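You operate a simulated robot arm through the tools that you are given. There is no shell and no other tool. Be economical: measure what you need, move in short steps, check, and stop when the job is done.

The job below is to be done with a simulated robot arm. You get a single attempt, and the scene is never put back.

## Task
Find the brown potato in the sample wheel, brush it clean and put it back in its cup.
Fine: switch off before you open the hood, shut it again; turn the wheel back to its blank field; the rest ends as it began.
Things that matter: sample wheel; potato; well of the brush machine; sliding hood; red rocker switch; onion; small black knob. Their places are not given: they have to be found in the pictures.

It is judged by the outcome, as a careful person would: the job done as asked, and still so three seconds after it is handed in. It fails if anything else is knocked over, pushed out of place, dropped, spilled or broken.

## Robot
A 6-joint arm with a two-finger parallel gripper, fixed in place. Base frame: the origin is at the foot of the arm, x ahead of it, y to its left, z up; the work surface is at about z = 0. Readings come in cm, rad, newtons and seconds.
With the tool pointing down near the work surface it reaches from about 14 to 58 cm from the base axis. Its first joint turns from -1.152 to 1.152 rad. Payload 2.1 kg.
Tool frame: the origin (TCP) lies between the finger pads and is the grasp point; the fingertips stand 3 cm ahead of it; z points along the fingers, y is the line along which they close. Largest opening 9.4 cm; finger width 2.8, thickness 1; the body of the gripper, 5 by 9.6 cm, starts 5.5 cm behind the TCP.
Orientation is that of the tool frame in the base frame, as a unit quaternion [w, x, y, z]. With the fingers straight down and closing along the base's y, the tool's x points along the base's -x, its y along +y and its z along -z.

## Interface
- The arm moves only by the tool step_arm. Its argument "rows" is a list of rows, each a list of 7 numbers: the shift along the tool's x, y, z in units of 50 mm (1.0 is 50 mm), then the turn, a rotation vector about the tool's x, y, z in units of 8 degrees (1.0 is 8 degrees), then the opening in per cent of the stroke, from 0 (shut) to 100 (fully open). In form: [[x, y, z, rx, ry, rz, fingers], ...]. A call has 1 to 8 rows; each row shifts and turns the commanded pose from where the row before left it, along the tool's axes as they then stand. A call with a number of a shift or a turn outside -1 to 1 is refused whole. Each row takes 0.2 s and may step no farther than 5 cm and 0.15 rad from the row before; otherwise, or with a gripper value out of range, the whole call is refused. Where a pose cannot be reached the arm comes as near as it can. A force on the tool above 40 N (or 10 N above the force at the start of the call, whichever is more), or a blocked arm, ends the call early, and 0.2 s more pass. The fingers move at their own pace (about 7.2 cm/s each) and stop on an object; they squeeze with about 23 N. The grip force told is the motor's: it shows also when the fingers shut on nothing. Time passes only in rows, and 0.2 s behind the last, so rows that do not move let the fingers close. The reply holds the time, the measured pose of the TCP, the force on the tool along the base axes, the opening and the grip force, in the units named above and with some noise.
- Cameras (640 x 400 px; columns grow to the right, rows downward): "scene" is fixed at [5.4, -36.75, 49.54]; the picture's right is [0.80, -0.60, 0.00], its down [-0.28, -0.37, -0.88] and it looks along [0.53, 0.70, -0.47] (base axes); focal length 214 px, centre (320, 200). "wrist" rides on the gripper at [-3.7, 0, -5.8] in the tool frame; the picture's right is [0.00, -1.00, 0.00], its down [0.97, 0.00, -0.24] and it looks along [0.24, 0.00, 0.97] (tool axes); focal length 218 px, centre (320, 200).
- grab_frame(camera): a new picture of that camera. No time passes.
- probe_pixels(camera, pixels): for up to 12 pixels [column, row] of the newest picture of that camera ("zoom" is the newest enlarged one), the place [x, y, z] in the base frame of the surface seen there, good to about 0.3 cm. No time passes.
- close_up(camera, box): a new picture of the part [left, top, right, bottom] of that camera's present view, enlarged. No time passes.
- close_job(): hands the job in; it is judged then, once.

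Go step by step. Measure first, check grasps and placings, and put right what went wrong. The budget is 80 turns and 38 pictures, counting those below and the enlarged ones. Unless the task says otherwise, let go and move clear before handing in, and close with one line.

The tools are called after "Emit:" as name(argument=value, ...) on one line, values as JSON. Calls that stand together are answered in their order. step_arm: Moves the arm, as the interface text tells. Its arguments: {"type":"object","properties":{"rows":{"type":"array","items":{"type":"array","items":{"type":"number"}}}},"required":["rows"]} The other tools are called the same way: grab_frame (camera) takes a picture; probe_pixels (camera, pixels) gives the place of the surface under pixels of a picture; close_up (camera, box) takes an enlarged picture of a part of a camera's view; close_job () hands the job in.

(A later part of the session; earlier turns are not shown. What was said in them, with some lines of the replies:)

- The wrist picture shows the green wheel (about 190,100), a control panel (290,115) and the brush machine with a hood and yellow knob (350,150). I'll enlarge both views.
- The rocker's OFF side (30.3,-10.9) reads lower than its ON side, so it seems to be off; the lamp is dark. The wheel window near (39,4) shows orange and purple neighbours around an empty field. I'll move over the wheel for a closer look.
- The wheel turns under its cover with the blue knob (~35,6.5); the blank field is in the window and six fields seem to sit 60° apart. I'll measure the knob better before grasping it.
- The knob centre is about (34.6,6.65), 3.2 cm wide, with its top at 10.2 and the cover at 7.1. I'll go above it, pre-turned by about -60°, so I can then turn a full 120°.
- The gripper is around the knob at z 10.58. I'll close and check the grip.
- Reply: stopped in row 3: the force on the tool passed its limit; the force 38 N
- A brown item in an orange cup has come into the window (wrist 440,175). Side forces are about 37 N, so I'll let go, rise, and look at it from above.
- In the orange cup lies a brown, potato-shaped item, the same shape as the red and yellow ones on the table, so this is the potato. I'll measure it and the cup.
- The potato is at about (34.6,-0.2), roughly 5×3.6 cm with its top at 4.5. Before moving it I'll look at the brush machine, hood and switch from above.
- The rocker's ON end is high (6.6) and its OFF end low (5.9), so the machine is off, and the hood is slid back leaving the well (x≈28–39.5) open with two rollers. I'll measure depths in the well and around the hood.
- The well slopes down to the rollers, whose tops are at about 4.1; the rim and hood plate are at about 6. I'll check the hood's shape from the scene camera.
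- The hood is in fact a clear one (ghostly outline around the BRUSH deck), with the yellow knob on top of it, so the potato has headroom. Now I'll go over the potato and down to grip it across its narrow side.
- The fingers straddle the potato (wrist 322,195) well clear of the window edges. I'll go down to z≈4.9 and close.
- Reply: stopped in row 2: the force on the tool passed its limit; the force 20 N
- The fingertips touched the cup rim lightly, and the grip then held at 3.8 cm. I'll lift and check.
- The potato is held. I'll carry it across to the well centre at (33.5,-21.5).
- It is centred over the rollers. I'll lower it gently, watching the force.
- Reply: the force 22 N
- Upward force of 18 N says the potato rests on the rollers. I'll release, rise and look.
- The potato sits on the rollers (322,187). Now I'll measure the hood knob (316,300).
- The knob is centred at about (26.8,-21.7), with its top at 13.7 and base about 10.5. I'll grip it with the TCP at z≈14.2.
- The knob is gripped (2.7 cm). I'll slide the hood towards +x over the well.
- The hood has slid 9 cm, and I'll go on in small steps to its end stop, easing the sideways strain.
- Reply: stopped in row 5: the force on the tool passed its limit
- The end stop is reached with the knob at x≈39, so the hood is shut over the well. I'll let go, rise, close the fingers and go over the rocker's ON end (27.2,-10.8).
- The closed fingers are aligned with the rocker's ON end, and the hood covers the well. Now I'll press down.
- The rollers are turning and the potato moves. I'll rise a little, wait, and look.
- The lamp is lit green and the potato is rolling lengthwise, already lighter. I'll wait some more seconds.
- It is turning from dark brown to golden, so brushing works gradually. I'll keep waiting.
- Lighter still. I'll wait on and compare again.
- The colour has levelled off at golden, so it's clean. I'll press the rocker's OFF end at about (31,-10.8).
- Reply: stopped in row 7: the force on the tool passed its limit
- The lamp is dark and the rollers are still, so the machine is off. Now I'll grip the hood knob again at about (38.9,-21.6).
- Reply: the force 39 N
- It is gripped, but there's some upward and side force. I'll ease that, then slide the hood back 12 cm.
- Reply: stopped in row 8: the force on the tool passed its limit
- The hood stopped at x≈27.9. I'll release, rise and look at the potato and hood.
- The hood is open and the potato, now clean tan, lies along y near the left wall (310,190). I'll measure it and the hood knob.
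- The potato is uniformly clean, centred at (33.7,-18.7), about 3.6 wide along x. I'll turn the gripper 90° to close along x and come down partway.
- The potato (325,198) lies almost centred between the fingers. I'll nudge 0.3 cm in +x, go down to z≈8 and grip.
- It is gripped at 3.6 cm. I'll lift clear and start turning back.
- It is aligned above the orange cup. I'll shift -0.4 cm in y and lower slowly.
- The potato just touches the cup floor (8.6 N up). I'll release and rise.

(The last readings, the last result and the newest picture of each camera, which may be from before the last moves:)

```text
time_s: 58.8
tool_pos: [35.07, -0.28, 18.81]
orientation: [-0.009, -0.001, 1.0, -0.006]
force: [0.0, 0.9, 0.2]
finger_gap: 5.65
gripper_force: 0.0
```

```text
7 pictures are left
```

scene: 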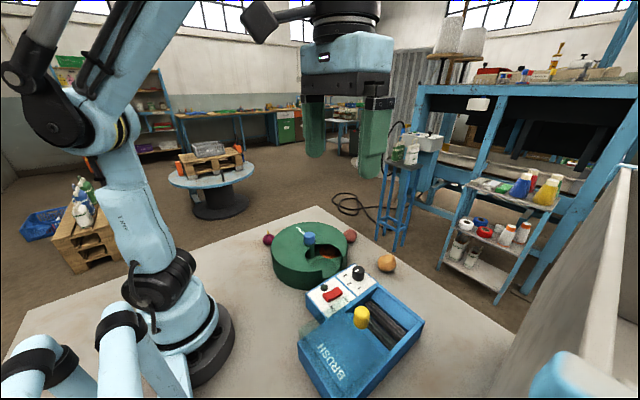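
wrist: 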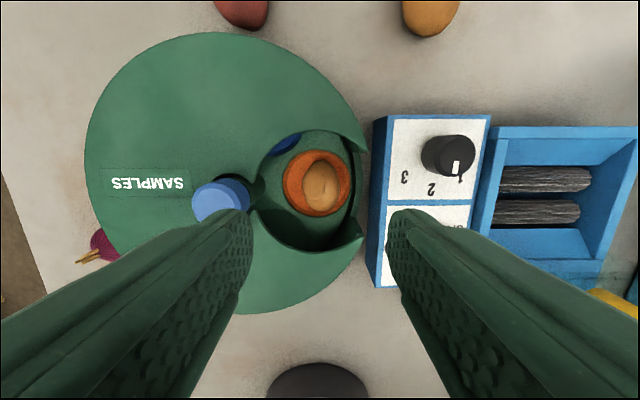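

The clean potato lies in its orange cup (320,185). Next I'll shut the hood: go to its knob at (26.7,-21.6) and grip.

Emit:
step_arm(rows=[[0.33, -0.855, 0, 0, 0, 0, 60], [0.33, -0.855, 0, 0, 0, 0, 60], [0.33, -0.855, 0, 0, 0, 0, 60], [0.33, -0.855, 0, 0, 0, 0, 60], [0.33, -0.855, 0, 0, 0, 0, 60], [0, 0, 0.5, 0, 0, 0, 60], [0, 0, 0.38, 0, 0, 0, 60]])

Emit:
step_arm(rows=[[0, 0, 0, 0, 0, 0, 15], [0, 0, 0, 0, 0, 0, 15], [0, 0, 0, 0, 0, 0, 15]])

```text
time_s: 60.4
tool_pos: [26.62, -21.69, 14.55]
orientation: [-0.009, 0.0, 1.0, -0.005]
force: [0.2, 0.6, 0.7]
finger_gap: 5.66
gripper_force: 0.1
```

```text
time_s: 61.2
tool_pos: [26.67, -21.42, 14.43]
orientation: [-0.009, -0.001, 1.0, -0.004]
force: [0.1, 16.6, -9.6]
finger_gap: 2.72
gripper_force: 45.1
```

The knob is gripped. I'll slide the hood shut to its end stop.

Emit:
step_arm(rows=[[-0.2, 0.04, 0, 0, 0, 0, 15], [-0.4, 0, 0, 0, 0, 0, 15], [-0.4, 0, 0, 0, 0, 0, 15], [-0.4, 0, 0, 0, 0, 0, 15], [-0.4, 0, 0, 0, 0, 0, 15], [-0.3, 0, 0, 0, 0, 0, 15], [-0.2, 0, 0, 0, 0, 0, 15], [-0.15, 0, 0, 0, 0, 0, 15]])

Emit:
step_arm(rows=[[-0.08, 0, 0, 0, 0, 0, 15], [-0.05, 0, 0, 0, 0, 0, 15], [0, 0, 0, 0, 0, 0, 15]])

```text
time_s: 63.0
tool_pos: [39.16, -21.51, 14.32]
orientation: [-0.006, 0.0, 1.0, -0.008]
force: [-2.4, -20.9, -3.6]
finger_gap: 2.72
gripper_force: 16.3
```

```text
time_s: 63.8
tool_pos: [39.53, -21.42, 14.25]
orientation: [-0.01, 0.002, 1.0, -0.006]
force: [-13.4, -17.7, -4.8]
finger_gap: 2.44
gripper_force: 45.1
```

The hood is back at its stop (the fingers began to slip on the knob). I'll release, rise and go over the wheel's blue knob.

Emit:
step_arm(rows=[[0.03, 0, 0, 0, 0, 0, 50], [0, 0, 0, 0, 0, 0, 55], [0, 0, -1, 0, 0, 0, 55]])

Emit:
step_arm(rows=[[0.165, 0.935, 0, 0, 0, 0, 60], [0.165, 0.935, 0, 0, 0, 0, 60], [0.165, 0.935, 0, 0, 0, 0, 60], [0.165, 0.935, 0, 0, 0, 0, 60], [0.165, 0.935, 0, 0, 0, 0, 60], [0.165, 0.935, 0, 0, 0, 0, 60]])

Emit:
grab_frame(camera="wrist")

```text
time_s: 64.6
tool_pos: [39.37, -21.39, 19.29]
orientation: [-0.009, 0.0, 1.0, -0.005]
force: [0.5, -0.8, 0.3]
finger_gap: 5.17
gripper_force: 0.0
```

```text
time_s: 66.0
tool_pos: [34.56, 6.53, 19.2]
orientation: [-0.009, 0.001, 1.0, -0.005]
force: [-1.3, 0.2, 0.3]
finger_gap: 5.64
gripper_force: 0.1
```

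```text
6 pictures are left
```

wrist: 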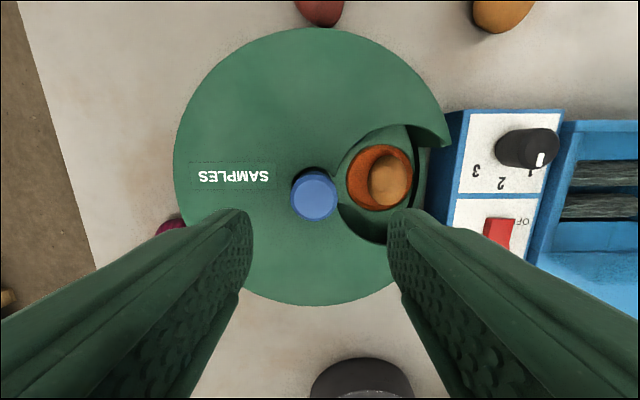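

The potato is visible in its cup, and the knob is nearly centred (315,197). I'll descend, grip and turn the wheel back by 60°.

Emit:
step_arm(rows=[[0, 0.04, 0.7, 0, 0, 0, 60], [0, 0, 0.7, 0, 0, 0, 60], [0, 0, 0.33, 0, 0, 0, 60], [0, 0, 0, 0, 0, 0, 20], [0, 0, 0, 0, 0, 0, 20], [0, 0, 0, 0, 0, 0, 20]])

Emit:
step_arm(rows=[[0, 0, 0, 0, 0, -0.5, 20], [0, 0, 0, 0, 0, -1, 20], [0, 0, 0, 0, 0, -1, 20], [0, 0, 0, 0, 0, -1, 20], [0, 0, 0, 0, 0, -1, 20], [0, 0, 0, 0, 0, -1, 20], [0, 0, 0, 0, 0, -1, 20], [0, 0, 0, 0, 0, -1, 20]])

```text
time_s: 67.4
tool_pos: [34.32, 6.79, 10.41]
orientation: [-0.007, 0.0, 1.0, -0.004]
force: [3.6, 19.7, -14.6]
finger_gap: 3.34
gripper_force: 45.2
```

```text
time_s: 69.2
tool_pos: [34.59, 6.63, 10.58]
orientation: [-0.011, -0.5, 0.866, -0.002]
force: [-3.4, -13.6, -6.9]
finger_gap: 3.35
gripper_force: 45.2
```

The turn is complete. I'll release, rise, unturn and view the window from the same place as at the start.

Emit:
step_arm(rows=[[0, 0, 0, 0, 0, 0, 55], [0, 0, 0, 0, 0, 0, 55], [0, 0, -0.6, 0, 0, 0, 55], [0, 0, -0.9, 0, 0, 0, 60], [0, 0, -0.9, 0, 0, 1, 100], [0, 0, -0.76, 0, 0, 1, 100], [0, 0, 0, 0, 0, 1, 100], [0, 0, 0, 0, 0, 1, 100]])

Emit:
step_arm(rows=[[0, 0, 0, 0, 0, 1, 100], [0, 0, 0, 0, 0, 1, 100], [0, 0, 0, 0, 0, 1, 100], [0, 0, 0, 0, 0, 0.5, 100], [-0.45, -0.37, 0, 0, 0, 0, 100], [-0.45, -0.37, 0, 0, 0, 0, 100]])

Emit:
close_up(camera="wrist", box=[180, 100, 480, 300])

Emit:
grab_frame(camera="scene")

```text
time_s: 71.0
tool_pos: [34.69, 7.11, 26.39]
orientation: [-0.009, -0.241, 0.971, -0.003]
force: [0.2, -0.1, 0.0]
finger_gap: 9.38
gripper_force: 0.1
```

```text
time_s: 72.4
tool_pos: [39.21, 3.38, 25.89]
orientation: [-0.008, 0.001, 1.0, -0.005]
force: [-0.1, 0.1, -0.6]
finger_gap: 9.4
gripper_force: 0.1
```

```text
2.00 times, centred on (330, 200) of wrist
```

zoom: 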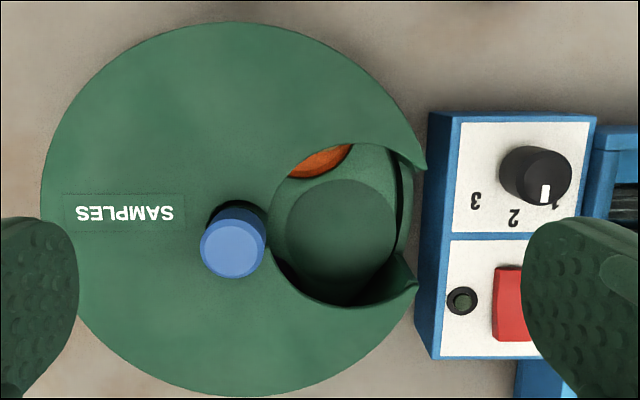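

```text
4 pictures are left
```

scene: 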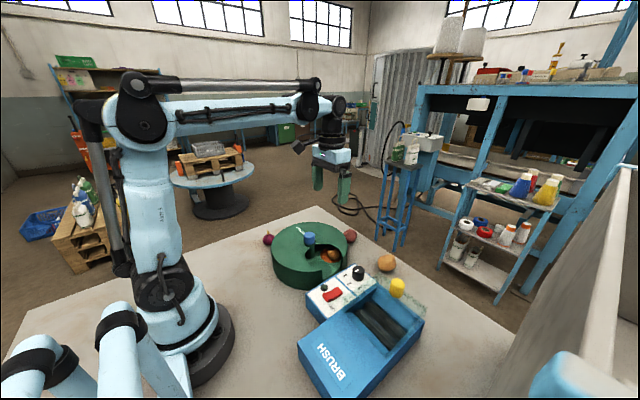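

The hood is shut and the lamp dark, but the blank disc sits lower in the window than at the start (zoom 340,232 against 343,205). I'll measure how much is missing.

Emit:
probe_pixels(camera="zoom", pixels=[[340, 232], [288, 232], [394, 232], [340, 182], [340, 284], [320, 160], [233, 250], [320, 175]])

```text
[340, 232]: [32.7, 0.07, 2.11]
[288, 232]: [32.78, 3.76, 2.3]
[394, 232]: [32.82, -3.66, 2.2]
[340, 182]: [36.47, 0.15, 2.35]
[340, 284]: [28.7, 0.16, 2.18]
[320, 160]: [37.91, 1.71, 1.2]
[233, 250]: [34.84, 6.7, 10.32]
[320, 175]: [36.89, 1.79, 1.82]
```

The blank's centre is at (32.6,0.05), about 17° short around the hub, so the knob slipped somewhat. I'll grip again and turn a further 17°.

Emit:
step_arm(rows=[[0.45, 0.335, 0, 0, 0, 0, 60], [0.45, 0.335, 0, 0, 0, 0, 60], [0, 0, 0.9, 0, 0, 0, 60], [0, 0, 0.9, 0, 0, 0, 60], [0, 0, 0.8, 0, 0, 0, 60], [0, 0, 0.45, 0, 0, 0, 60], [0, 0, 0, 0, 0, 0, 60]])

Emit:
step_arm(rows=[[0, 0, 0, 0, 0, 0, 0], [0, 0, 0, 0, 0, 0, 0], [0, 0, 0, 0, 0, 0, 0]])

```text
time_s: 74.0
tool_pos: [34.28, 6.54, 11.09]
orientation: [-0.009, 0.0, 1.0, -0.005]
force: [0.6, 0.2, -1.1]
finger_gap: 5.64
gripper_force: 0.2
```

```text
time_s: 74.8
tool_pos: [34.27, 6.73, 11.04]
orientation: [-0.009, 0.0, 1.0, -0.001]
force: [0.4, 26.8, -12.9]
finger_gap: 3.37
gripper_force: 44.5
```

Emit:
step_arm(rows=[[0, 0.05, 0, 0, 0, 0, 0], [0, 0, 0, 0, 0, -0.55, 0], [0, 0, 0, 0, 0, -0.55, 0], [0, 0, 0, 0, 0, -0.55, 0], [0, 0, 0, 0, 0, -0.55, 0], [0, 0, 0, 0, 0, 0, 0]])

Emit:
step_arm(rows=[[0, 0, 0, 0, 0, 0, 55], [0, 0, 0, 0, 0, 0, 55], [0, 0, -0.6, 0, 0, 0, 55], [0, 0, -0.9, 0, 0, 0, 60], [0, 0, -0.9, 0, 0, 1, 100], [0, 0, -0.6, 0, 0, 1, 100], [0, 0, 0, 0, 0, 0.2, 100]])

Emit:
step_arm(rows=[[-0.45, -0.37, 0, 0, 0, 0, 100], [-0.45, -0.37, 0, 0, 0, 0, 100]])

Emit:
close_up(camera="wrist", box=[180, 100, 480, 300])

Emit:
probe_pixels(camera="zoom", pixels=[[340, 205], [290, 205], [394, 205], [340, 160], [340, 250], [340, 265], [233, 250]])

```text
time_s: 76.2
tool_pos: [34.4, 6.73, 11.07]
orientation: [-0.012, -0.154, 0.988, -0.003]
force: [-26.0, 11.9, 21.7]
finger_gap: 3.36
gripper_force: 45.7
```

```text
time_s: 77.8
tool_pos: [34.58, 7.0, 26.05]
orientation: [-0.009, 0.001, 1.0, -0.005]
force: [0.3, -0.6, -0.3]
finger_gap: 9.39
gripper_force: 0.0
```

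```text
time_s: 78.4
tool_pos: [39.14, 3.07, 26.24]
orientation: [-0.008, 0.0, 1.0, -0.005]
force: [0.3, 0.2, -0.5]
finger_gap: 9.42
gripper_force: 0.0
```

```text
2.00 times, centred on (330, 200) of wrist
```

zoom: 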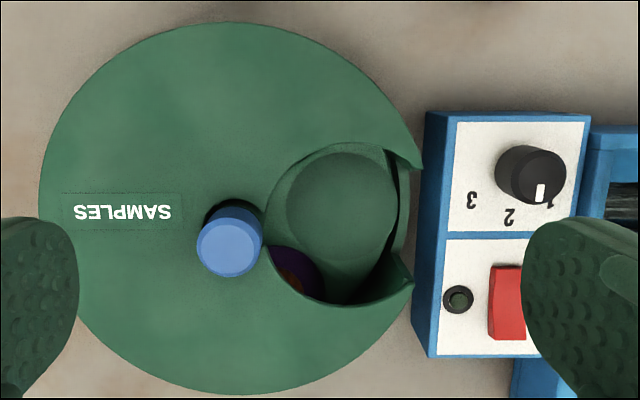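

```text
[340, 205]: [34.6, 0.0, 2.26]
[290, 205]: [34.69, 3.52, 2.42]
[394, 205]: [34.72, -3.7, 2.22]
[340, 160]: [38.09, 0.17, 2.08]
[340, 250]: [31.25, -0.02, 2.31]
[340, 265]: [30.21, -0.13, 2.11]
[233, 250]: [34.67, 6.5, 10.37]
```

The blank field is now centred in the window as at the start (zoom 341,203, with the same purple sliver below). The hood is shut with its knob at scene (397,288), the lamp is dark, the dial is unmoved, and the arm is clear, so I'm handing in.

Emit:
close_job()

```text
The job is handed in.
```

The brown potato is brushed clean and back in its orange cup. The machine was switched off before I opened the hood; the hood is shut again, and the wheel is turned back to its blank field.
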